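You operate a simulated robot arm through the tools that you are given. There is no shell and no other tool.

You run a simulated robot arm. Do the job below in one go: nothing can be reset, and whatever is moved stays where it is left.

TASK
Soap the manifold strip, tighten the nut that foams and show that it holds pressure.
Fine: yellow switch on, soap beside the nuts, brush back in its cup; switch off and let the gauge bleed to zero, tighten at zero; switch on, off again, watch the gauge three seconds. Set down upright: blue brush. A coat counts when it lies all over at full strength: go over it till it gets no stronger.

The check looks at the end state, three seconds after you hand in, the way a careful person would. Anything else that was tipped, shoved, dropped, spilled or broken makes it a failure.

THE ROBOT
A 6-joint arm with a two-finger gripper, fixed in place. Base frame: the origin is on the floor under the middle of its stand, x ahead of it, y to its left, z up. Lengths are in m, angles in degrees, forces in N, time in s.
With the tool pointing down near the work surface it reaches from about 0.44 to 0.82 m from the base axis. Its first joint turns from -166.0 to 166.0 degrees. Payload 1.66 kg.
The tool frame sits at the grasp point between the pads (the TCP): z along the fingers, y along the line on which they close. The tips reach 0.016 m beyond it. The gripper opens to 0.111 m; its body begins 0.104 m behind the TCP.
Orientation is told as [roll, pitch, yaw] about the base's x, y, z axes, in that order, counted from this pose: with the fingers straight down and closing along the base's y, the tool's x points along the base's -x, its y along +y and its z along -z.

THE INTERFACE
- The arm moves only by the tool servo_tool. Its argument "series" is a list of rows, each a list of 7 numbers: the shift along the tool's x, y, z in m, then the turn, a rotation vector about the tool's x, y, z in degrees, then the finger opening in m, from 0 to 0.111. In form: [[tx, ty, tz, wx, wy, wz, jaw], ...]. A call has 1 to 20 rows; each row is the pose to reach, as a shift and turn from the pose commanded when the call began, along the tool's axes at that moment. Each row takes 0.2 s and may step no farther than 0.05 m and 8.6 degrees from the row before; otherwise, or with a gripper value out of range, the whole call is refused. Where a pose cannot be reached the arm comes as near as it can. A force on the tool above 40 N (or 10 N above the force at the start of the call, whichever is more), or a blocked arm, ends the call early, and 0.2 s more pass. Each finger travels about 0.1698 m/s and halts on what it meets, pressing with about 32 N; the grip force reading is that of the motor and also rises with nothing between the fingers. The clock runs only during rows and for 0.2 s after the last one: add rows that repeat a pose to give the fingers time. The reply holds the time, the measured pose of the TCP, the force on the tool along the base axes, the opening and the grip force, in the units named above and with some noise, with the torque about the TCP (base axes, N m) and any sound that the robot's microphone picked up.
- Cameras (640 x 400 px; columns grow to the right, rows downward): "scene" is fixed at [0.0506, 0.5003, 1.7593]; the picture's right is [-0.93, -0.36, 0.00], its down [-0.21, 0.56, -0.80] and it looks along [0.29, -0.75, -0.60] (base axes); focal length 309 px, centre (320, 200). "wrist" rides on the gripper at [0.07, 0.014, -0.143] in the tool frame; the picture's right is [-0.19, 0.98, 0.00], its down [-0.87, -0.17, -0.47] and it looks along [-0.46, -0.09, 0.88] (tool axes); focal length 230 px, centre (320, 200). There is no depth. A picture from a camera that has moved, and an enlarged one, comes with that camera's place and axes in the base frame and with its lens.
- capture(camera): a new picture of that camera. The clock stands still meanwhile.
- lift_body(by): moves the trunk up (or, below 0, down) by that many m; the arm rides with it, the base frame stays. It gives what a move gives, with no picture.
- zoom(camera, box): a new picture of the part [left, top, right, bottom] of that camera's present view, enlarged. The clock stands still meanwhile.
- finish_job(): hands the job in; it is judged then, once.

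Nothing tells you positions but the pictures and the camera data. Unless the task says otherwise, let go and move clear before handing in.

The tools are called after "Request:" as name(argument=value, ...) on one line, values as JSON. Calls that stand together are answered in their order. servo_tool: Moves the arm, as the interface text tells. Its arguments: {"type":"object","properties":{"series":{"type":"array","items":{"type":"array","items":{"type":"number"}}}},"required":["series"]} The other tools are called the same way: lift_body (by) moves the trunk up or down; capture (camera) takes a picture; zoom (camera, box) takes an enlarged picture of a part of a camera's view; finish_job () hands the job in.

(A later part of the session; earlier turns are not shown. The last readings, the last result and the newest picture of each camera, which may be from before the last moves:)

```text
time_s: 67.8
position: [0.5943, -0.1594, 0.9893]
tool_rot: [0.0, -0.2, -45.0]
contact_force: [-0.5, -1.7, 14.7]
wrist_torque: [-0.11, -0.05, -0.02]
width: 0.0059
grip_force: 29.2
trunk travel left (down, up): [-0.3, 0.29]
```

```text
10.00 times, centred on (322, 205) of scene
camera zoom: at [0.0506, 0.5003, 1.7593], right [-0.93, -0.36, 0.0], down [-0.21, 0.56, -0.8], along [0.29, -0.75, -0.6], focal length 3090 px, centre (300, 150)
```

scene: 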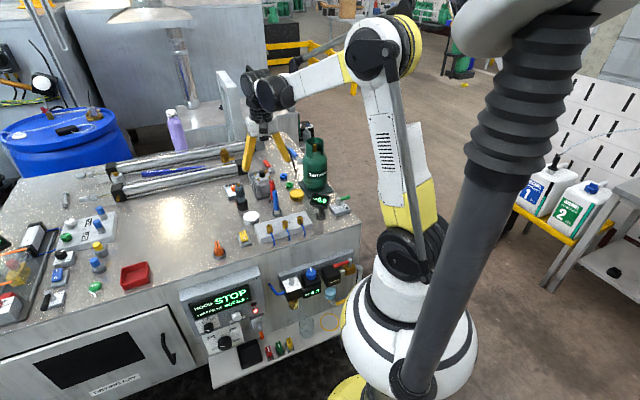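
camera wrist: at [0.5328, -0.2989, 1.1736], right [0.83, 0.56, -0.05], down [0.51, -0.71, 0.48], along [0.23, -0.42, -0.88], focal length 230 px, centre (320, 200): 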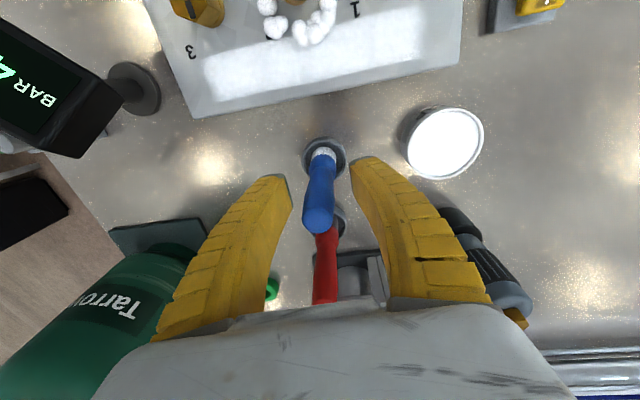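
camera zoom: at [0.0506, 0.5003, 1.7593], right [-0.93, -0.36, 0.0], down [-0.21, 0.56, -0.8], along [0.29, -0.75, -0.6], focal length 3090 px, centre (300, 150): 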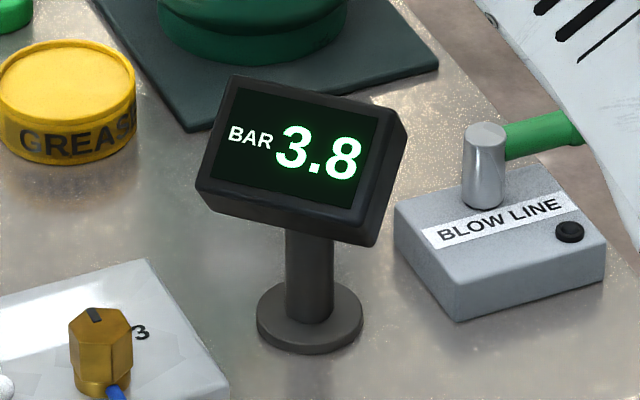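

The rocker is off again and the gauge is bleeding (3.8 bar and falling). I'll rise and move above nut 2 while it bleeds to zero.

Request:
servo_tool(series=[[0, 0, -0.03, 0, 0, 0, 0.0], [0, 0, -0.07, 0, 0, 0, 0.0], [0, 0, -0.11, 0, 0, 0, 0.02], [0, 0, -0.14, 0, 0, 0, 0.04], [0, -0.04, -0.14, 0, 0, 0, 0.05], [0, -0.08, -0.14, 0, 0, 0, 0.05], [0, -0.12, -0.14, 0, 0, 0, 0.05], [0.0006, -0.1575, -0.14, 0, 0, 0, 0.05], [0.0006, -0.1575, -0.14, 0, 0, 0, 0.05]])

Request:
capture(camera="wrist")

Request:
zoom(camera="wrist", box=[240, 90, 400, 190])

Request:
zoom(camera="scene", box=[216, 165, 344, 245])

```text
time_s: 69.8
position: [0.4807, -0.2706, 1.1323]
tool_rot: [0.1, 0.0, -45.1]
contact_force: [0.7, -0.3, -0.5]
wrist_torque: [0.0, 0.0, -0.03]
width: 0.0525
grip_force: 1.6
trunk travel left (down, up): [-0.3, 0.29]
```

```text
taken
camera wrist: at [0.4405, -0.2124, 1.2742], right [0.83, 0.56, 0.0], down [0.49, -0.73, 0.47], along [0.26, -0.39, -0.88], focal length 230 px, centre (320, 200)
```

wrist: 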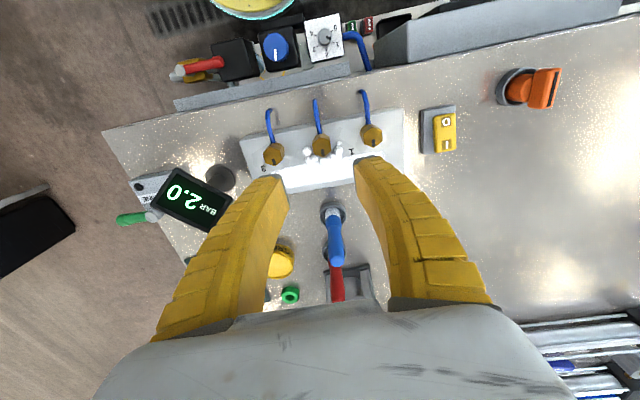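

```text
4.00 times, centred on (320, 140) of wrist
camera zoom: at [0.4405, -0.2124, 1.2742], right [0.83, 0.56, 0.0], down [0.49, -0.73, 0.47], along [0.26, -0.39, -0.88], focal length 920 px, centre (320, 440)
```

zoom: 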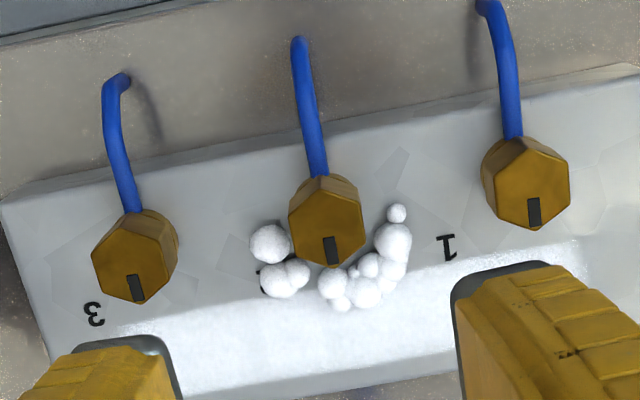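

```text
5.00 times, centred on (280, 205) of scene
camera zoom: at [0.0506, 0.5003, 1.7593], right [-0.93, -0.36, 0.0], down [-0.21, 0.56, -0.8], along [0.29, -0.75, -0.6], focal length 1545 px, centre (520, 175)
```

zoom: 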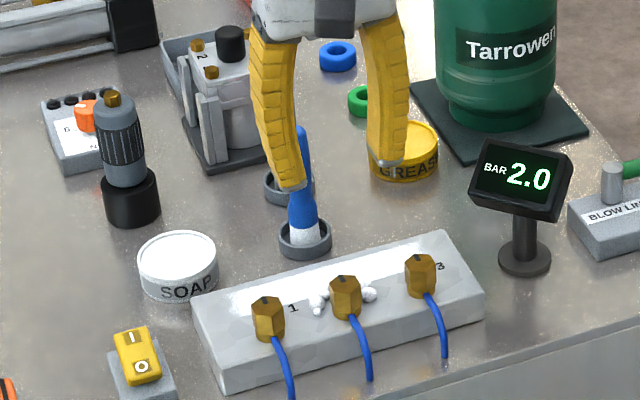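

The gauge is at 2.0 and falling. Nut 2's flats face along the strip, so my current closing direction suits them. I'll narrow the fingers, align over nut 2, descend part way and wait for zero.

Request:
servo_tool(series=[[-0.0007, 0.0016, 0.02, 0, 0, 0, 0.042], [-0.0007, 0.0016, 0.05, 0, 0, 0, 0.042], [-0.0007, 0.0016, 0.07, 0, 0, 0, 0.042], [-0.0007, 0.0016, 0.08, 0, 0, 0, 0.042], [-0.0007, 0.0016, 0.08, 0, 0, 0, 0.042], [-0.0007, 0.0016, 0.08, 0, 0, 0, 0.042], [-0.0007, 0.0016, 0.08, 0, 0, 0, 0.042], [-0.0007, 0.0016, 0.08, 0, 0, 0, 0.042], [-0.0007, 0.0016, 0.08, 0, 0, 0, 0.042], [-0.0007, 0.0016, 0.08, 0, 0, 0, 0.042]])

Request:
zoom(camera="wrist", box=[224, 90, 416, 210])

Request:
zoom(camera="scene", box=[244, 185, 340, 245])

```text
time_s: 72.0
position: [0.484, -0.2704, 1.0507]
tool_rot: [0.0, 0.1, -45.0]
contact_force: [0.0, -0.2, 0.5]
wrist_torque: [-0.01, 0.03, 0.0]
width: 0.0444
grip_force: 2.1
trunk travel left (down, up): [-0.3, 0.29]
```

```text
3.33 times, centred on (320, 150) of wrist
camera zoom: at [0.4449, -0.212, 1.1935], right [0.83, 0.56, 0.0], down [0.49, -0.73, 0.47], along [0.26, -0.39, -0.88], focal length 767 px, centre (320, 367)
```

zoom: 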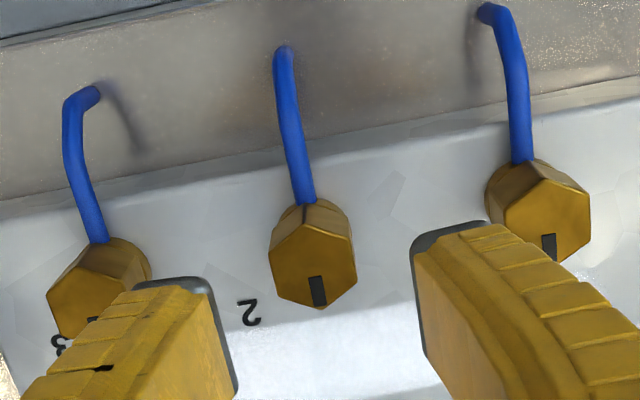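

```text
6.67 times, centred on (292, 215) of scene
camera zoom: at [0.0506, 0.5003, 1.7593], right [-0.93, -0.36, 0.0], down [-0.21, 0.56, -0.8], along [0.29, -0.75, -0.6], focal length 2060 px, centre (507, 100)
```

zoom: 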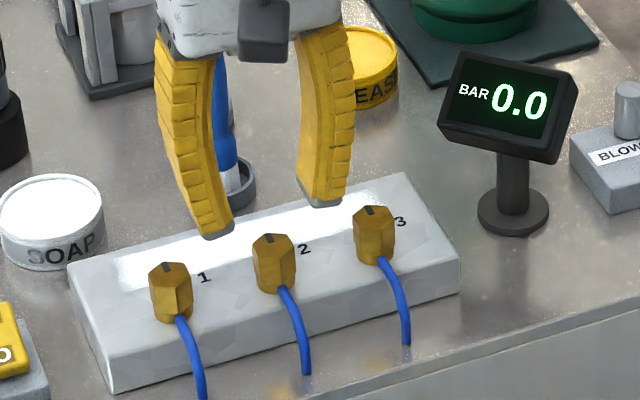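

The gauge reads 0.0 and the foam is gone, so it's safe to tighten. I'll descend around nut 2 with the fingers at 38 mm and check clearance to its neighbours.

Request:
servo_tool(series=[[0.002, -0.001, 0.012, 0, 0, 0, 0.038], [0.002, -0.001, 0.024, 0, 0, 0, 0.038], [0.002, -0.001, 0.034, 0, 0, 0, 0.038], [0.002, -0.001, 0.042, 0, 0, 0, 0.038], [0.002, -0.001, 0.047, 0, 0, 0, 0.038], [0.002, -0.001, 0.047, 0, 0, 0, 0.038]])

Request:
zoom(camera="wrist", box=[224, 90, 416, 210])

Request:
zoom(camera="scene", box=[250, 200, 314, 240])

```text
time_s: 73.4
position: [0.4833, -0.269, 1.0016]
tool_rot: [0.0, 0.1, -45.0]
contact_force: [0.8, -0.1, 0.4]
wrist_torque: [0.01, -0.03, 0.0]
width: 0.0407
grip_force: 0.9
trunk travel left (down, up): [-0.3, 0.29]
```

```text
3.33 times, centred on (320, 150) of wrist
camera zoom: at [0.4425, -0.2105, 1.1444], right [0.83, 0.56, 0.0], down [0.49, -0.73, 0.47], along [0.26, -0.39, -0.88], focal length 767 px, centre (320, 367)
```

zoom: 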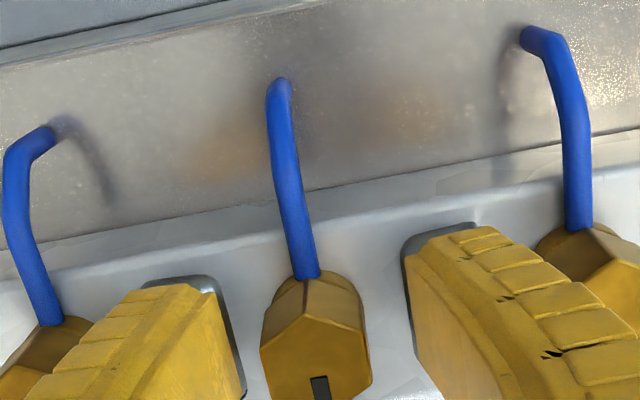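

```text
10.00 times, centred on (282, 220) of scene
camera zoom: at [0.0506, 0.5003, 1.7593], right [-0.93, -0.36, 0.0], down [-0.21, 0.56, -0.8], along [0.29, -0.75, -0.6], focal length 3090 px, centre (700, 0)
```

zoom: 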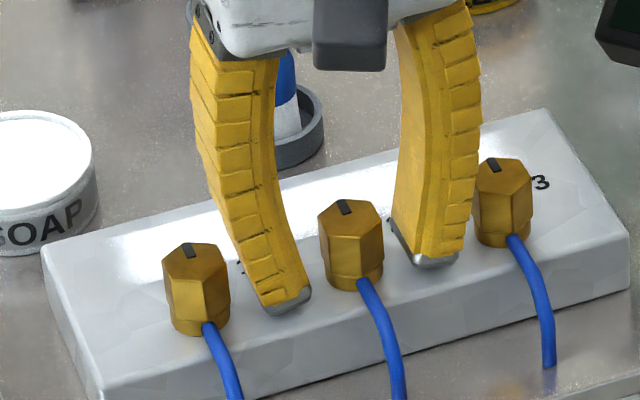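

The fingers straddle nut 2 with clearance on both sides. I'll close them onto its flats.

Request:
servo_tool(series=[[0, 0, 0, 0, 0, 0, 0.03], [0, 0, 0, 0, 0, 0, 0.02], [0, 0, 0, 0, 0, 0, 0.01], [0, 0, 0, 0, 0, 0, 0.01]])

Request:
zoom(camera="wrist", box=[224, 110, 416, 230])

Request:
zoom(camera="scene", box=[250, 200, 314, 240])

```text
time_s: 74.4
position: [0.4807, -0.2702, 1.0029]
tool_rot: [0.0, 0.0, -45.0]
contact_force: [-6.4, -6.9, -0.2]
wrist_torque: [-0.48, -0.45, -0.06]
width: 0.0182
grip_force: 33.2
trunk travel left (down, up): [-0.3, 0.29]
```

```text
3.33 times, centred on (320, 170) of wrist
camera zoom: at [0.4419, -0.2113, 1.1446], right [0.83, 0.56, 0.0], down [0.49, -0.73, 0.47], along [0.26, -0.39, -0.88], focal length 767 px, centre (320, 300)
```

zoom: 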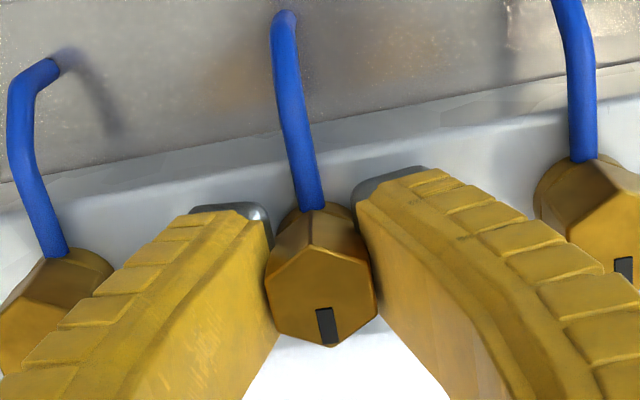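

```text
10.00 times, centred on (282, 220) of scene
camera zoom: at [0.0506, 0.5003, 1.7593], right [-0.93, -0.36, 0.0], down [-0.21, 0.56, -0.8], along [0.29, -0.75, -0.6], focal length 3090 px, centre (700, 0)
```

zoom: 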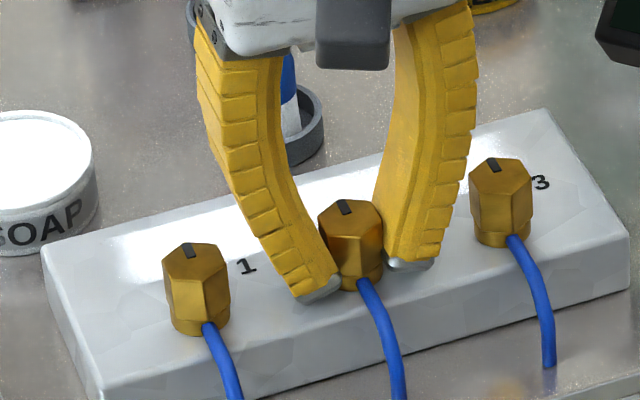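

Gripped on the flats with a slight sideways load. I'll relax it 1.5 mm, then turn clockwise seen from above in small steps, watching the torque.

Request:
servo_tool(series=[[0, -0.0015, 0, 0, 0, 0, 0.01], [0, -0.0015, 0, 0, 0, 4, 0.01], [0, -0.0015, 0, 0, 0, 8, 0.01], [0, -0.0015, 0, 0, 0, 12, 0.01], [0, -0.0015, 0, 0, 0, 12, 0.01]])

Request:
zoom(camera="scene", box=[250, 200, 314, 240])

Request:
zoom(camera="wrist", box=[224, 110, 416, 230])

```text
time_s: 75.6
position: [0.4828, -0.2689, 1.0021]
tool_rot: [-0.1, 0.1, -57.1]
contact_force: [2.5, 2.7, 6.0]
wrist_torque: [-0.32, -0.2, 0.04]
width: 0.0178
grip_force: 33.7
trunk travel left (down, up): [-0.3, 0.29]
```

```text
10.00 times, centred on (282, 220) of scene
camera zoom: at [0.0506, 0.5003, 1.7593], right [-0.93, -0.36, 0.0], down [-0.21, 0.56, -0.8], along [0.29, -0.75, -0.6], focal length 3090 px, centre (700, 0)
```

zoom: 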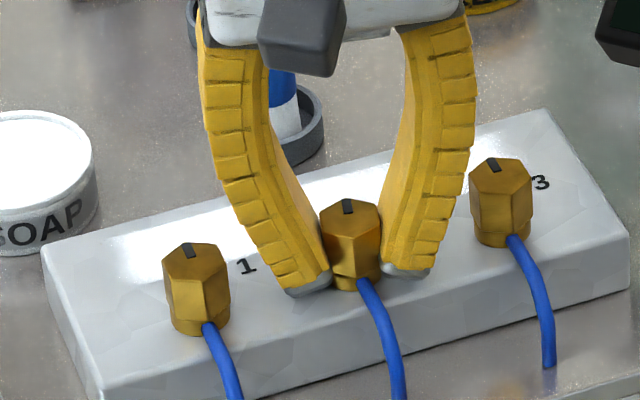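

```text
3.33 times, centred on (320, 170) of wrist
camera zoom: at [0.4553, -0.2042, 1.1444], right [0.93, 0.38, 0.0], down [0.33, -0.82, 0.47], along [0.18, -0.44, -0.88], focal length 767 px, centre (320, 300)
```

zoom: 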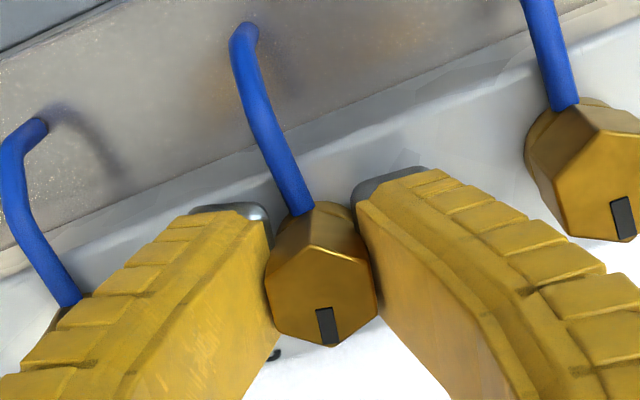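

The nut turns with the fingers and the torque is low. I'll keep turning and watch for resistance.

Request:
servo_tool(series=[[0, 0, 0, 0, 0, 5, 0.01], [0, 0, 0, 0, 0, 10, 0.01], [0, 0, 0, 0, 0, 15, 0.01], [0, 0, 0, 0, 0, 15, 0.01]])

Request:
zoom(camera="wrist", box=[224, 110, 416, 230])

```text
time_s: 76.6
position: [0.4819, -0.2699, 1.0031]
tool_rot: [-0.1, -0.1, -72.1]
contact_force: [6.7, 2.6, 7.1]
wrist_torque: [-0.26, -0.11, 0.05]
width: 0.0175
grip_force: 34.3
trunk travel left (down, up): [-0.3, 0.29]
```

```text
3.33 times, centred on (320, 170) of wrist
camera zoom: at [0.4739, -0.1993, 1.1444], right [0.99, 0.12, 0.0], down [0.11, -0.87, 0.47], along [0.06, -0.47, -0.88], focal length 767 px, centre (320, 300)
```

zoom: 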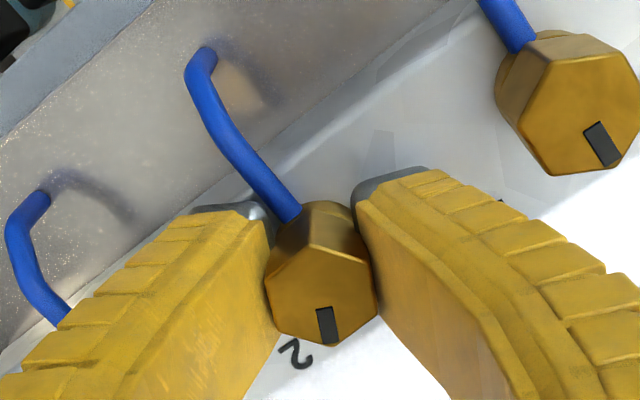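

Request:
servo_tool(series=[[0, 0, 0, 0, 0, 5, 0.01], [0, 0, 0, 0, 0, 10, 0.01], [0, 0, 0, 0, 0, 15, 0.01], [0, 0, 0, 0, 0, 15, 0.01]])

Request:
zoom(camera="wrist", box=[224, 110, 416, 230])

Request:
zoom(camera="scene", box=[250, 200, 314, 240])

```text
time_s: 77.6
position: [0.4827, -0.2699, 1.0017]
tool_rot: [0.1, 0.0, -87.1]
contact_force: [13.4, 2.2, 8.5]
wrist_torque: [-0.22, -0.07, 0.07]
width: 0.0176
grip_force: 34.1
trunk travel left (down, up): [-0.3, 0.29]
```

```text
3.33 times, centred on (320, 170) of wrist
camera zoom: at [0.4929, -0.1995, 1.1443], right [0.99, -0.14, 0.0], down [-0.12, -0.87, 0.47], along [-0.07, -0.47, -0.88], focal length 767 px, centre (320, 300)
```

zoom: 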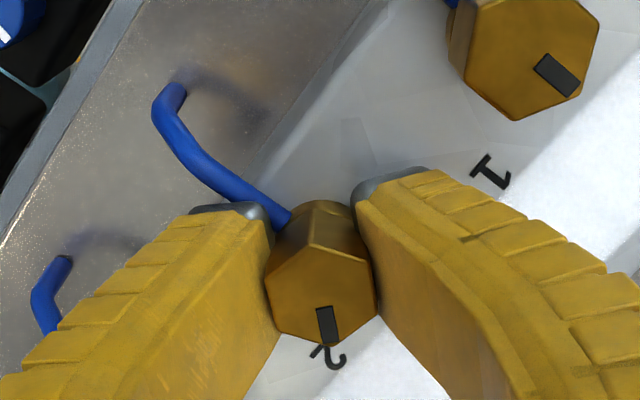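

```text
10.00 times, centred on (282, 220) of scene
camera zoom: at [0.0506, 0.5003, 1.7593], right [-0.93, -0.36, 0.0], down [-0.21, 0.56, -0.8], along [0.29, -0.75, -0.6], focal length 3090 px, centre (700, 0)
```

zoom: 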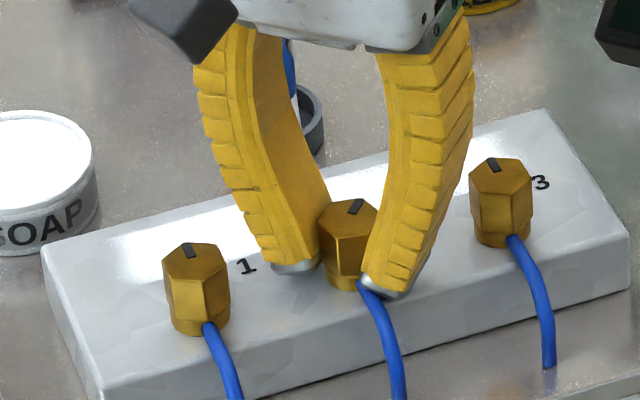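

The nut has turned 42°. The side force (13 N in x) suggests my rotation axis is about 1.5 mm off, and the rear finger is getting close to the blue tube. I'll open slightly, re-centre, raise 4 mm and regrip.

Request:
servo_tool(series=[[0, 0, 0, 0, 0, 0, 0.022], [0, 0, 0, 0, 0, 0, 0.032], [-0.001, 0.0015, -0.004, 0, 0, 0, 0.032], [-0.001, 0.0015, -0.004, 0, 0, 0, 0.032]])

Request:
zoom(camera="wrist", box=[224, 110, 416, 230])

Request:
zoom(camera="scene", box=[250, 200, 314, 240])

```text
time_s: 78.6
position: [0.4847, -0.2707, 1.0048]
tool_rot: [0.0, -0.1, -86.9]
contact_force: [-0.6, -0.4, 0.1]
wrist_torque: [0.02, 0.01, 0.01]
width: 0.0345
grip_force: 1.6
trunk travel left (down, up): [-0.3, 0.29]
```

```text
3.33 times, centred on (320, 170) of wrist
camera zoom: at [0.4934, -0.201, 1.1477], right [0.99, -0.14, 0.0], down [-0.12, -0.87, 0.47], along [-0.07, -0.47, -0.88], focal length 767 px, centre (320, 300)
```

zoom: 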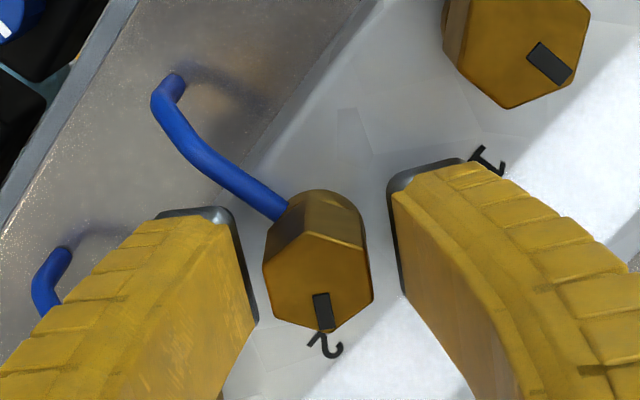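

```text
10.00 times, centred on (282, 220) of scene
camera zoom: at [0.0506, 0.5003, 1.7593], right [-0.93, -0.36, 0.0], down [-0.21, 0.56, -0.8], along [0.29, -0.75, -0.6], focal length 3090 px, centre (700, 0)
```

zoom: 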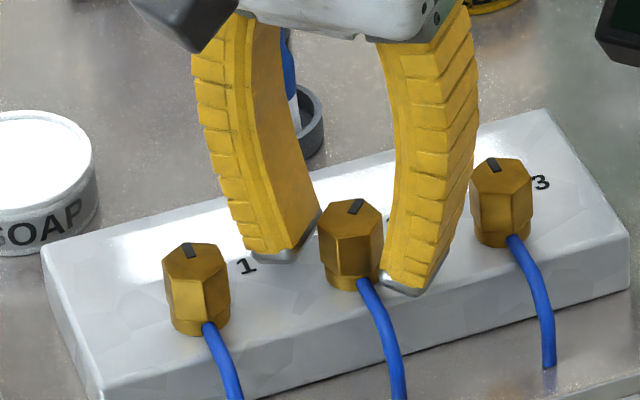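

Nut 2 kept its new angle, and the fingers are re-centred and clear of the tube. I'll regrip and continue to a total of about 60°.

Request:
servo_tool(series=[[0, 0, 0, 0, 0, 0, 0.02], [0, 0, 0, 0, 0, 0, 0.01], [0, 0, 0, 0, 0, 0, 0.01], [0, 0, 0, 0, 0, 0, 0.01]])

Request:
servo_tool(series=[[0, 0, 0, 0, 0, 4, 0.01], [0, 0, 0, 0, 0, 8, 0.01], [0, 0, 0, 0, 0, 12, 0.01], [0, 0, 0, 0, 0, 12, 0.01]])

Request:
zoom(camera="wrist", box=[224, 110, 416, 230])

Request:
zoom(camera="scene", box=[250, 200, 314, 240])

```text
time_s: 79.6
position: [0.4835, -0.271, 1.0055]
tool_rot: [0.0, 0.1, -86.9]
contact_force: [-4.7, -0.1, -0.9]
wrist_torque: [-0.17, 0.05, -0.02]
width: 0.0176
grip_force: 34.1
trunk travel left (down, up): [-0.3, 0.29]
```

```text
time_s: 80.6
position: [0.4839, -0.2706, 1.0061]
tool_rot: [0.0, 0.0, -99.2]
contact_force: [-11.0, -0.6, -8.4]
wrist_torque: [-0.31, 0.04, 0.0]
width: 0.0171
grip_force: 33.5
trunk travel left (down, up): [-0.3, 0.29]
```

```text
3.33 times, centred on (320, 170) of wrist
camera zoom: at [0.5076, -0.2048, 1.1485], right [0.94, -0.34, 0.0], down [-0.3, -0.83, 0.47], along [-0.16, -0.44, -0.88], focal length 767 px, centre (320, 300)
```

zoom: 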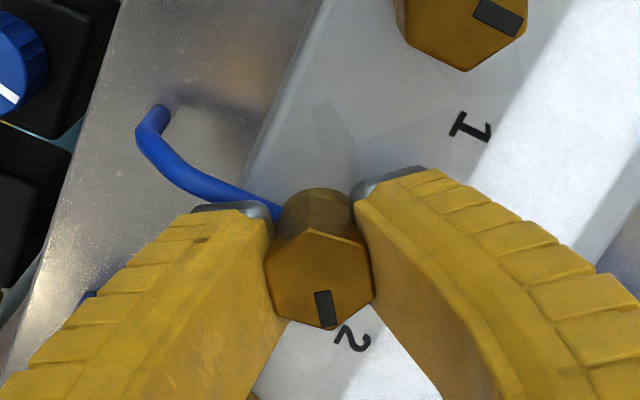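

```text
10.00 times, centred on (282, 220) of scene
camera zoom: at [0.0506, 0.5003, 1.7593], right [-0.93, -0.36, 0.0], down [-0.21, 0.56, -0.8], along [0.29, -0.75, -0.6], focal length 3090 px, centre (700, 0)
```

zoom: 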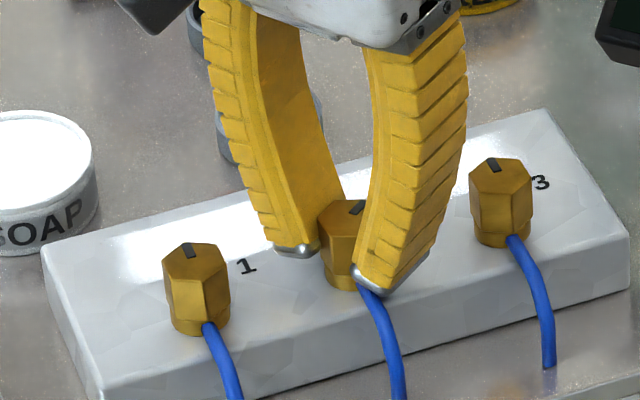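

Request:
servo_tool(series=[[0, -0.0008, 0, 0, 0, 3, 0.01], [0, -0.0008, 0, 0, 0, 6, 0.01], [0, -0.0008, 0, 0, 0, 6, 0.01]])

```text
time_s: 81.4
position: [0.4838, -0.2711, 1.0065]
tool_rot: [0.1, 0.0, -105.0]
contact_force: [-0.7, -4.2, -8.1]
wrist_torque: [-0.2, 0.02, -0.03]
width: 0.016
grip_force: 33.1
trunk travel left (down, up): [-0.3, 0.29]
```

The nut has turned 60° in total with no hard stop yet. I'll open the fingers, turn back 60° around the nut without touching it, and check before regripping.

Request:
servo_tool(series=[[0, 0, 0, 0, 0, 0, 0.025], [0, 0, 0, 0, 0, 0, 0.036], [0, 0, 0, 0, 0, 0, 0.036], [0, 0, 0, 0, 0, -8, 0.036], [0, 0, 0, 0, 0, -16, 0.036], [0, 0, 0, 0, 0, -24, 0.036], [0, 0, 0, 0, 0, -32, 0.036], [0, 0, 0, 0, 0, -40, 0.036], [0, 0, 0, 0, 0, -48, 0.036], [0, 0, 0, 0, 0, -56, 0.036], [0, 0, 0, 0, 0, -60, 0.036], [0, 0, 0, 0, 0, -60, 0.036]])

Request:
zoom(camera="wrist", box=[224, 110, 416, 230])

Request:
zoom(camera="scene", box=[250, 200, 314, 240])

```text
time_s: 84.0
position: [0.4842, -0.2711, 1.0059]
tool_rot: [0.0, 0.0, -44.8]
contact_force: [0.8, 0.3, -0.1]
wrist_torque: [0.02, 0.0, -0.01]
width: 0.0383
grip_force: 1.8
trunk travel left (down, up): [-0.3, 0.29]
```

```text
3.33 times, centred on (320, 170) of wrist
camera zoom: at [0.4433, -0.2118, 1.1487], right [0.83, 0.56, 0.0], down [0.49, -0.73, 0.47], along [0.26, -0.39, -0.88], focal length 767 px, centre (320, 300)
```

zoom: 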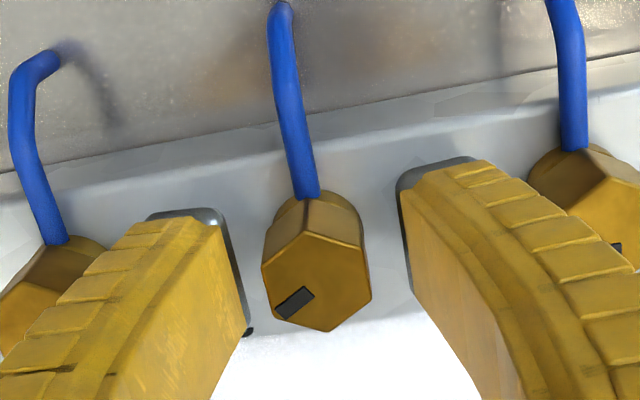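

```text
10.00 times, centred on (282, 220) of scene
camera zoom: at [0.0506, 0.5003, 1.7593], right [-0.93, -0.36, 0.0], down [-0.21, 0.56, -0.8], along [0.29, -0.75, -0.6], focal length 3090 px, centre (700, 0)
```

zoom: 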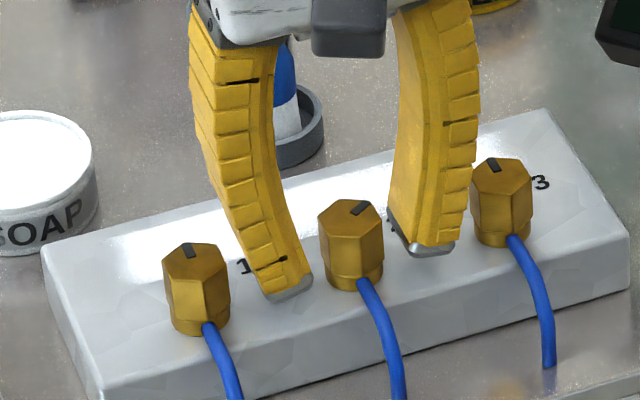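

The nut has rotated 60° clockwise and its flats line up again. I'll regrip and keep tightening, watching the torque.

Request:
servo_tool(series=[[0, 0, 0, 0, 0, 0, 0.02], [0, 0, 0, 0, 0, 0, 0.01], [0, 0, 0, 0, 0, 0, 0.01], [0, 0, 0, 0, 0, 0, 0.01]])

Request:
servo_tool(series=[[0, 0, 0, 0, 0, 5, 0.01], [0, 0, 0, 0, 0, 10, 0.01], [0, 0, 0, 0, 0, 15, 0.01], [0, 0, 0, 0, 0, 15, 0.01]])

Request:
zoom(camera="wrist", box=[224, 110, 416, 230])

```text
time_s: 85.0
position: [0.4825, -0.2704, 1.0067]
tool_rot: [-0.1, 0.0, -45.1]
contact_force: [-4.8, -4.7, -1.2]
wrist_torque: [-0.34, -0.33, -0.01]
width: 0.0176
grip_force: 34.1
trunk travel left (down, up): [-0.3, 0.29]
```

```text
time_s: 86.0
position: [0.483, -0.271, 1.0056]
tool_rot: [-0.1, 0.1, -60.1]
contact_force: [3.9, -8.4, 6.8]
wrist_torque: [-0.39, -0.2, -0.02]
width: 0.0174
grip_force: 34.1
trunk travel left (down, up): [-0.3, 0.29]
```

```text
3.33 times, centred on (320, 170) of wrist
camera zoom: at [0.4597, -0.204, 1.1486], right [0.95, 0.33, 0.0], down [0.29, -0.83, 0.47], along [0.15, -0.45, -0.88], focal length 767 px, centre (320, 300)
```

zoom: 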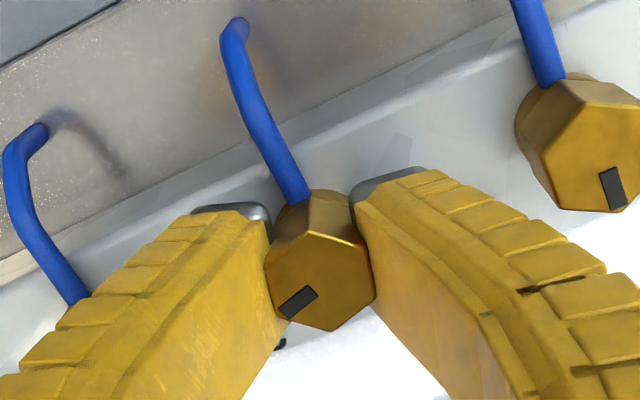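

Request:
servo_tool(series=[[0, 0, 0, 0, 0, 5, 0.01], [0, 0, 0, 0, 0, 10, 0.01], [0, 0, 0, 0, 0, 15, 0.01], [0, 0, 0, 0, 0, 15, 0.01]])

Request:
zoom(camera="wrist", box=[224, 110, 416, 230])

```text
time_s: 87.0
position: [0.4835, -0.2712, 1.0057]
tool_rot: [0.0, 0.0, -75.0]
contact_force: [13.5, -3.7, 9.5]
wrist_torque: [-0.07, -0.07, 0.03]
width: 0.0175
grip_force: 34.1
trunk travel left (down, up): [-0.3, 0.29]
```

```text
3.33 times, centred on (320, 170) of wrist
camera zoom: at [0.478, -0.2003, 1.1485], right [1.0, 0.07, 0.0], down [0.06, -0.88, 0.47], along [0.03, -0.47, -0.88], focal length 767 px, centre (320, 300)
```

zoom: 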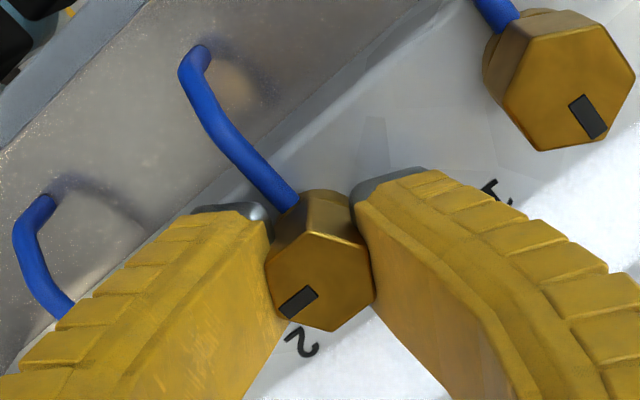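

Request:
servo_tool(series=[[0, 0.0008, 0, 0, 0, 5, 0.01], [0, 0.0008, 0, 0, 0, 10, 0.01], [0, 0.0008, 0, 0, 0, 15, 0.01], [0, 0.0008, 0, 0, 0, 15, 0.01]])

Request:
zoom(camera="wrist", box=[224, 110, 416, 230])

Request:
zoom(camera="scene", box=[250, 200, 314, 240])

```text
time_s: 88.0
position: [0.4828, -0.2714, 1.0066]
tool_rot: [0.0, 0.1, -90.1]
contact_force: [3.7, -2.9, 10.8]
wrist_torque: [-0.16, -0.03, 0.17]
width: 0.0174
grip_force: 34.1
trunk travel left (down, up): [-0.3, 0.29]
```

```text
3.33 times, centred on (320, 170) of wrist
camera zoom: at [0.4968, -0.2018, 1.1481], right [0.98, -0.19, 0.0], down [-0.17, -0.87, 0.47], along [-0.09, -0.46, -0.88], focal length 767 px, centre (320, 300)
```

zoom: 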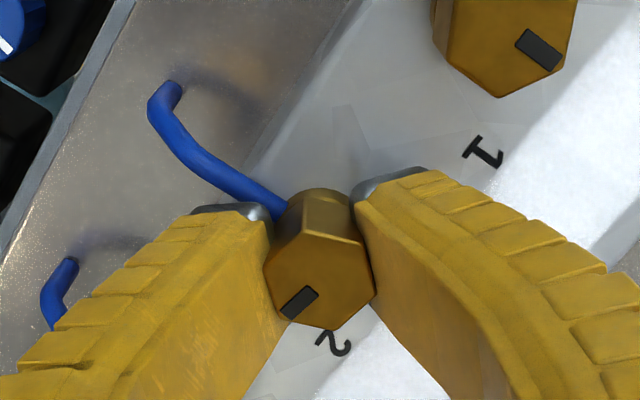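

```text
10.00 times, centred on (282, 220) of scene
camera zoom: at [0.0506, 0.5003, 1.7593], right [-0.93, -0.36, 0.0], down [-0.21, 0.56, -0.8], along [0.29, -0.75, -0.6], focal length 3090 px, centre (700, 0)
```

zoom: 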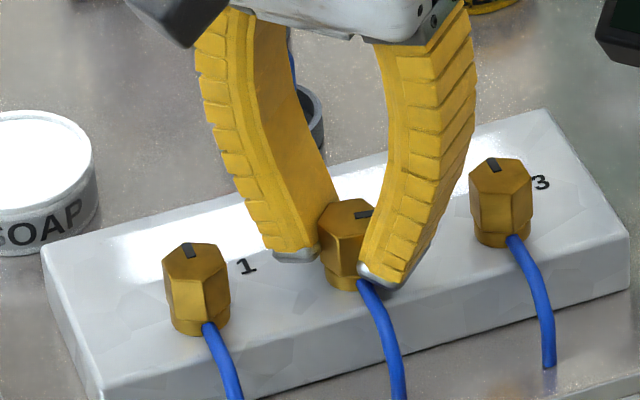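

The torque about z is starting to rise (0.17 N·m), so the nut is beginning to resist. I'll continue in small steps.

Request:
servo_tool(series=[[0, 0, 0, 0, 0, 3, 0.0], [0, 0, 0, 0, 0, 6, 0.0], [0, 0, 0, 0, 0, 6, 0.0]])

Request:
zoom(camera="wrist", box=[224, 110, 416, 230])

```text
time_s: 88.8
position: [0.4847, -0.2711, 1.0049]
tool_rot: [0.0, 0.1, -96.1]
contact_force: [2.3, -9.4, 8.7]
wrist_torque: [-0.22, 0.02, 0.01]
width: 0.0168
grip_force: 34.2
trunk travel left (down, up): [-0.3, 0.29]
```

```text
3.33 times, centred on (320, 170) of wrist
camera zoom: at [0.504, -0.2037, 1.1479], right [0.96, -0.29, 0.0], down [-0.26, -0.84, 0.47], along [-0.14, -0.45, -0.88], focal length 767 px, centre (320, 300)
```

zoom: 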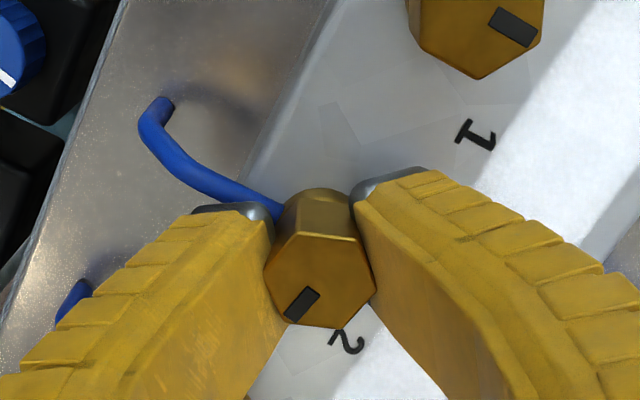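

The nut now lags the fingers slightly, so it's resisting. I'll turn a bit more to see if it has really stopped.

Request:
servo_tool(series=[[0, 0, 0, 0, 0, 3, 0.0], [0, 0, 0, 0, 0, 6, 0.0], [0, 0, 0, 0, 0, 9, 0.0]])

Request:
zoom(camera="wrist", box=[224, 110, 416, 230])

Request:
zoom(camera="scene", box=[250, 200, 314, 240])

```text
time_s: 89.6
position: [0.4831, -0.2718, 1.006]
tool_rot: [0.0, 0.0, -105.0]
contact_force: [-5.4, -8.7, -1.6]
wrist_torque: [-0.08, 0.06, 0.48]
width: 0.0164
grip_force: 33.7
trunk travel left (down, up): [-0.3, 0.29]
```

```text
3.33 times, centred on (320, 170) of wrist
camera zoom: at [0.5144, -0.208, 1.1483], right [0.9, -0.44, 0.0], down [-0.39, -0.79, 0.47], along [-0.21, -0.42, -0.88], focal length 767 px, centre (320, 300)
```

zoom: 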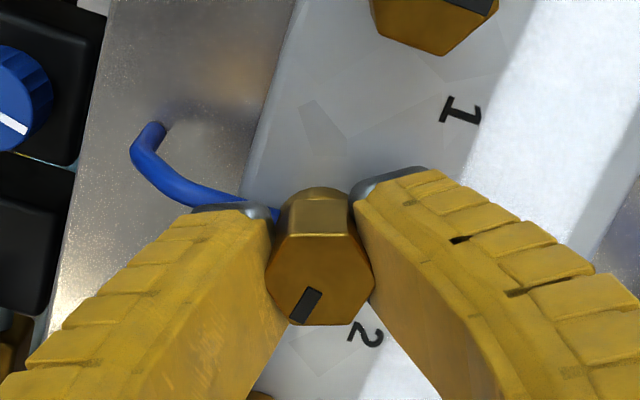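

```text
10.00 times, centred on (282, 220) of scene
camera zoom: at [0.0506, 0.5003, 1.7593], right [-0.93, -0.36, 0.0], down [-0.21, 0.56, -0.8], along [0.29, -0.75, -0.6], focal length 3090 px, centre (700, 0)
```

zoom: 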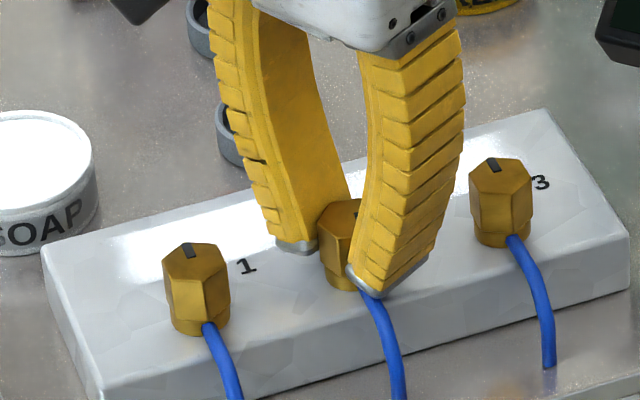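

The torque is up to 0.48 N·m while the nut's mark stays put, so it looks like a hard stop at about 103° of turn. To confirm it isn't tube contact, I'll release, ratchet back to the nut's present flats and test again.

Request:
servo_tool(series=[[0, 0, 0, 0, 0, 0, 0.02], [0, 0, 0, 0, 0, 0, 0.036], [0, 0, 0, 0, 0, 0, 0.036], [0, 0, 0, 0, 0, -8, 0.036], [0, 0, 0, 0, 0, -16, 0.036], [0, 0, 0, 0, 0, -24, 0.036], [0, 0, 0, 0, 0, -32, 0.036], [0, 0, 0, 0, 0, -40, 0.036], [0, 0, 0, 0, 0, -48, 0.036], [0, 0, 0, 0, 0, -56, 0.036], [0, 0, 0, 0, 0, -64, 0.036], [0, 0, 0, 0, 0, -72, 0.036], [0, 0, 0, 0, 0, -75, 0.036], [0, 0, 0, 0, 0, -75, 0.036]])

Request:
zoom(camera="wrist", box=[224, 110, 416, 230])

Request:
zoom(camera="scene", box=[250, 200, 314, 240])

```text
time_s: 92.6
position: [0.4843, -0.2699, 1.006]
tool_rot: [-0.2, 0.0, -29.9]
contact_force: [0.2, 1.3, 0.8]
wrist_torque: [0.04, 0.01, 0.04]
width: 0.0386
grip_force: 1.6
trunk travel left (down, up): [-0.3, 0.29]
```

```text
3.33 times, centred on (320, 170) of wrist
camera zoom: at [0.4302, -0.224, 1.1484], right [0.65, 0.76, 0.0], down [0.67, -0.58, 0.47], along [0.36, -0.31, -0.88], focal length 767 px, centre (320, 300)
```

zoom: 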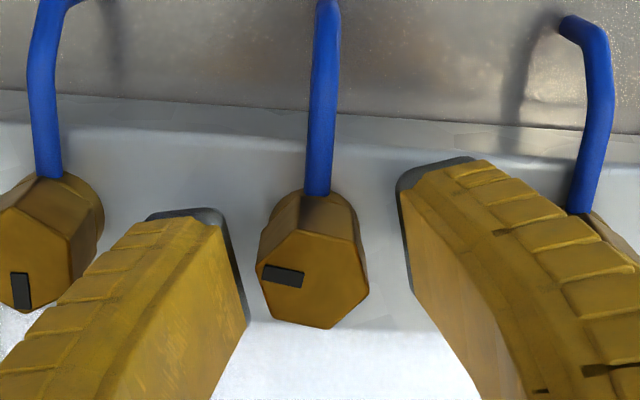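

```text
10.00 times, centred on (282, 220) of scene
camera zoom: at [0.0506, 0.5003, 1.7593], right [-0.93, -0.36, 0.0], down [-0.21, 0.56, -0.8], along [0.29, -0.75, -0.6], focal length 3090 px, centre (700, 0)
```

zoom: 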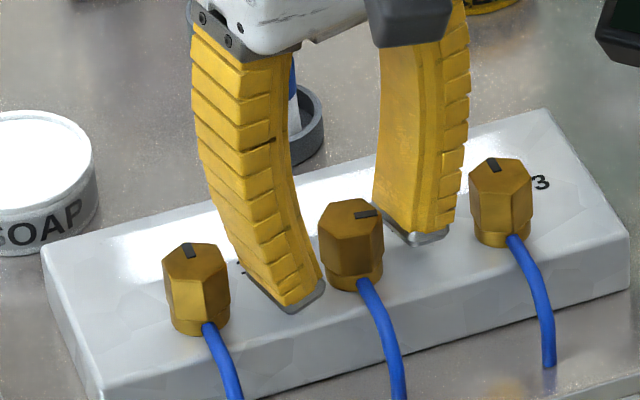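

The fingers are now aligned with the nut's flats at its new angle, away from the tube. I'll regrip and test for a firm stop.

Request:
servo_tool(series=[[0, 0, 0, 0, 0, 0, 0.02], [0, 0, 0, 0, 0, 0, 0.01], [0, 0, 0, 0, 0, 0, 0.0], [0, 0, 0, 0, 0, 0, 0.0]])

Request:
servo_tool(series=[[0, 0, 0, 0, 0, 3, 0.0], [0, 0, 0, 0, 0, 6, 0.0], [0, 0, 0, 0, 0, 9, 0.0]])

Request:
zoom(camera="wrist", box=[224, 110, 416, 230])

Request:
zoom(camera="scene", box=[250, 200, 314, 240])

```text
time_s: 93.6
position: [0.4842, -0.2713, 1.0052]
tool_rot: [-0.1, 0.0, -30.1]
contact_force: [-7.2, -9.8, -1.9]
wrist_torque: [0.01, 0.08, 0.1]
width: 0.0175
grip_force: 33.9
trunk travel left (down, up): [-0.3, 0.29]
```

```text
time_s: 94.4
position: [0.4825, -0.2728, 1.0066]
tool_rot: [0.0, 0.0, -39.0]
contact_force: [-8.8, -11.3, 5.9]
wrist_torque: [0.03, 0.1, 0.19]
width: 0.0159
grip_force: 34.3
trunk travel left (down, up): [-0.3, 0.29]
```

```text
3.33 times, centred on (320, 170) of wrist
camera zoom: at [0.4375, -0.2174, 1.1483], right [0.77, 0.64, 0.0], down [0.57, -0.68, 0.47], along [0.3, -0.36, -0.88], focal length 767 px, centre (320, 300)
```

zoom: 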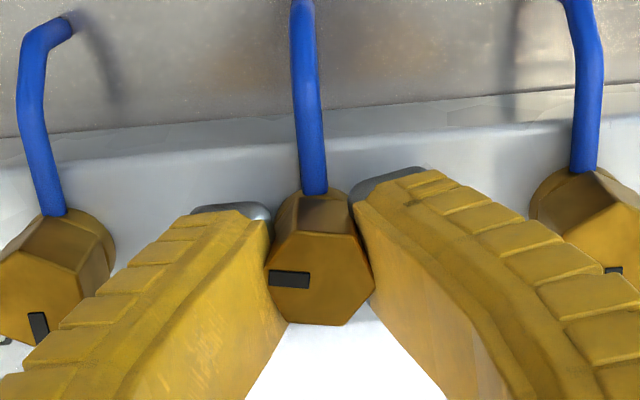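

```text
10.00 times, centred on (282, 220) of scene
camera zoom: at [0.0506, 0.5003, 1.7593], right [-0.93, -0.36, 0.0], down [-0.21, 0.56, -0.8], along [0.29, -0.75, -0.6], focal length 3090 px, centre (700, 0)
```

zoom: 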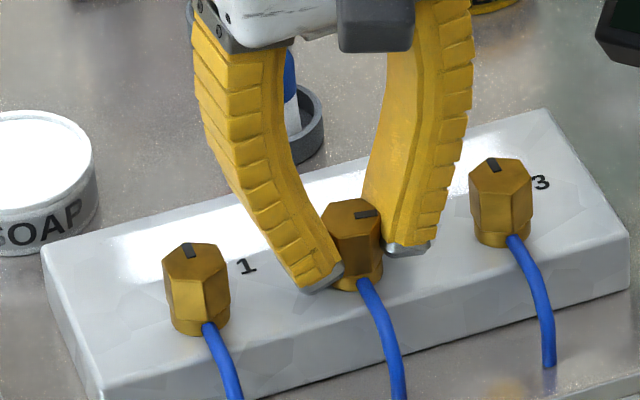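

The nut's mark doesn't move while the fingers turn 9°, so nut 2 is against its hard stop and tight. I'll release, rise clear and square up to yaw −45°.

Request:
servo_tool(series=[[0, 0, 0, 0, 0, 0, 0.02], [0, 0, 0, 0, 0, 0, 0.036], [0, 0, 0, 0, 0, 0, 0.038], [0, 0, -0.02, 0, 0, 0, 0.038], [0, 0, -0.05, 0, 0, 0, 0.038], [0, 0, -0.09, 0, 0, 3, 0.038], [0, 0, -0.13, 0, 0, 6, 0.038], [0, 0, -0.13, 0, 0, 6, 0.02], [0, 0, -0.13, 0, 0, 6, 0.0], [0, 0, -0.13, 0, 0, 6, 0.0]])

Request:
zoom(camera="wrist", box=[224, 90, 416, 210])

Request:
zoom(camera="scene", box=[216, 165, 344, 245])

```text
time_s: 96.6
position: [0.4861, -0.2698, 1.1371]
tool_rot: [0.0, 0.0, -45.1]
contact_force: [0.4, 0.1, 0.2]
wrist_torque: [-0.04, -0.01, -0.02]
width: 0.0
grip_force: 28.7
trunk travel left (down, up): [-0.3, 0.29]
```

```text
3.33 times, centred on (320, 150) of wrist
camera zoom: at [0.4454, -0.2119, 1.2792], right [0.83, 0.56, 0.0], down [0.49, -0.73, 0.47], along [0.26, -0.39, -0.88], focal length 767 px, centre (320, 367)
```

zoom: 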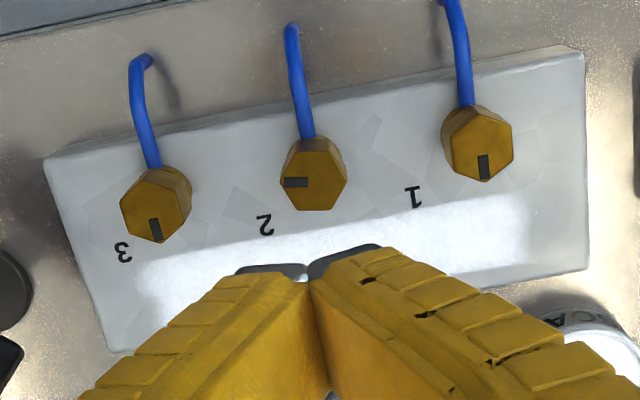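

```text
5.00 times, centred on (280, 205) of scene
camera zoom: at [0.0506, 0.5003, 1.7593], right [-0.93, -0.36, 0.0], down [-0.21, 0.56, -0.8], along [0.29, -0.75, -0.6], focal length 1545 px, centre (520, 175)
```

zoom: 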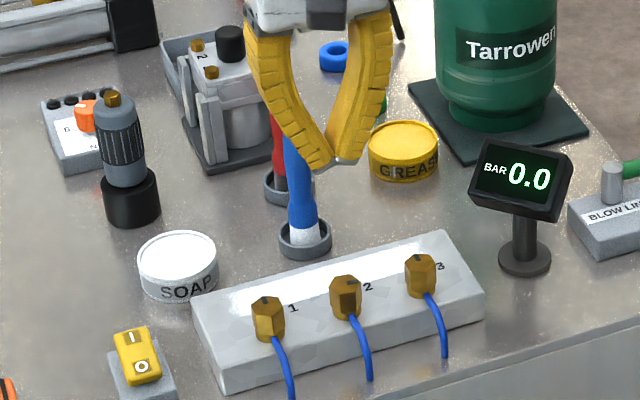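

Nut 2's mark has turned about 100° clockwise. Now I'll go back to the rocker's "I" end for the pressure test.

Request:
servo_tool(series=[[-0.009, 0.038, 0, 0, 0, 0, 0.0], [-0.018, 0.076, 0, 0, 0, 0, 0.0], [-0.027, 0.114, 0, 0, 0, 0, 0.0], [-0.0351, 0.1504, 0, 0, 0, 0, 0.0], [-0.0351, 0.1504, 0.04, 0, 0, 0, 0.0], [-0.0351, 0.1504, 0.08, 0, 0, 0, 0.0], [-0.0351, 0.1504, 0.11, 0, 0, 0, 0.0], [-0.0351, 0.1504, 0.12, 0, 0, 0, 0.0], [-0.0351, 0.1504, 0.12, 0, 0, 0, 0.0]])

Request:
zoom(camera="wrist", box=[224, 90, 416, 210])

Request:
zoom(camera="scene", box=[216, 205, 280, 245])

```text
time_s: 98.6
position: [0.6175, -0.1906, 1.0166]
tool_rot: [0.0, -0.1, -44.9]
contact_force: [-0.2, 0.3, -0.2]
wrist_torque: [0.0, 0.02, -0.01]
width: 0.0
grip_force: 28.4
trunk travel left (down, up): [-0.3, 0.29]
```

```text
3.33 times, centred on (320, 150) of wrist
camera zoom: at [0.5771, -0.1316, 1.1592], right [0.83, 0.56, 0.0], down [0.49, -0.73, 0.47], along [0.26, -0.39, -0.88], focal length 767 px, centre (320, 367)
```

zoom: 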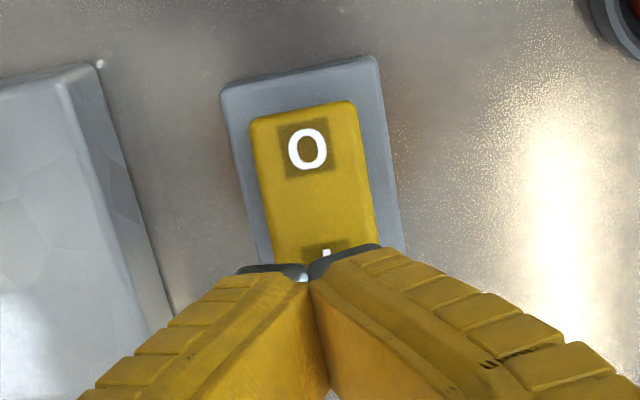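

```text
10.00 times, centred on (248, 225) of scene
camera zoom: at [0.0506, 0.5003, 1.7593], right [-0.93, -0.36, 0.0], down [-0.21, 0.56, -0.8], along [0.29, -0.75, -0.6], focal length 3090 px, centre (1040, -50)
```

zoom: 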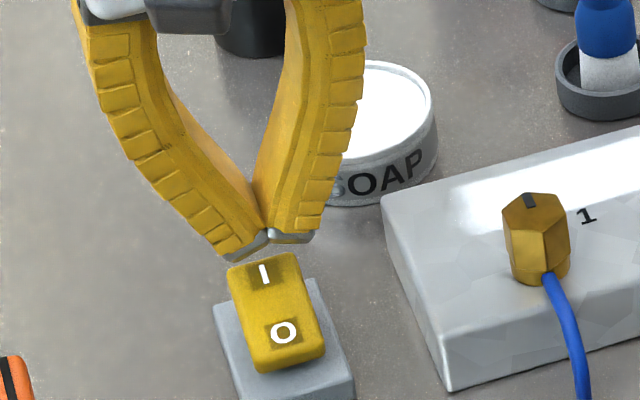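

This matches the alignment I used before. I'll apply the same small correction and press "I".

Request:
servo_tool(series=[[0.003, 0.0015, 0.005, 0, 0, 0, 0.0], [0.003, 0.0015, 0.01, 0, 0, 0, 0.0], [0.003, 0.0015, 0.015, 0, 0, 0, 0.0], [0.003, 0.0015, 0.019, 0, 0, 0, 0.0], [0.003, 0.0015, 0.023, 0, 0, 0, 0.0], [0.003, 0.0015, 0.0265, 0, 0, 0, 0.0]])

Request:
zoom(camera="scene", box=[216, 165, 344, 245])

```text
time_s: 100.0
position: [0.6126, -0.1861, 0.9911]
tool_rot: [-0.1, 0.0, -45.0]
contact_force: [2.6, -3.1, 18.5]
wrist_torque: [0.1, 0.07, -0.02]
width: 0.0061
grip_force: 28.4
trunk travel left (down, up): [-0.3, 0.29]
```

```text
5.00 times, centred on (280, 205) of scene
camera zoom: at [0.0506, 0.5003, 1.7593], right [-0.93, -0.36, 0.0], down [-0.21, 0.56, -0.8], along [0.29, -0.75, -0.6], focal length 1545 px, centre (520, 175)
```

zoom: 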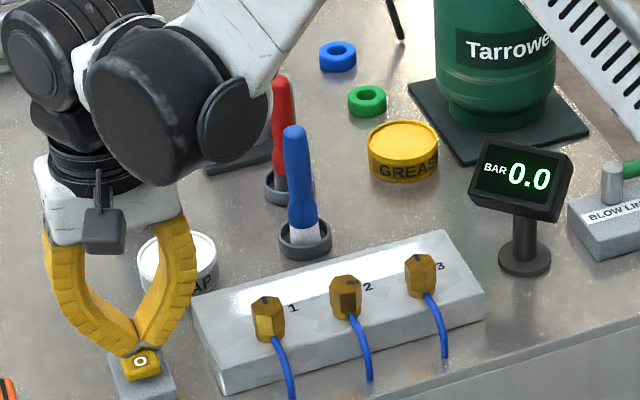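

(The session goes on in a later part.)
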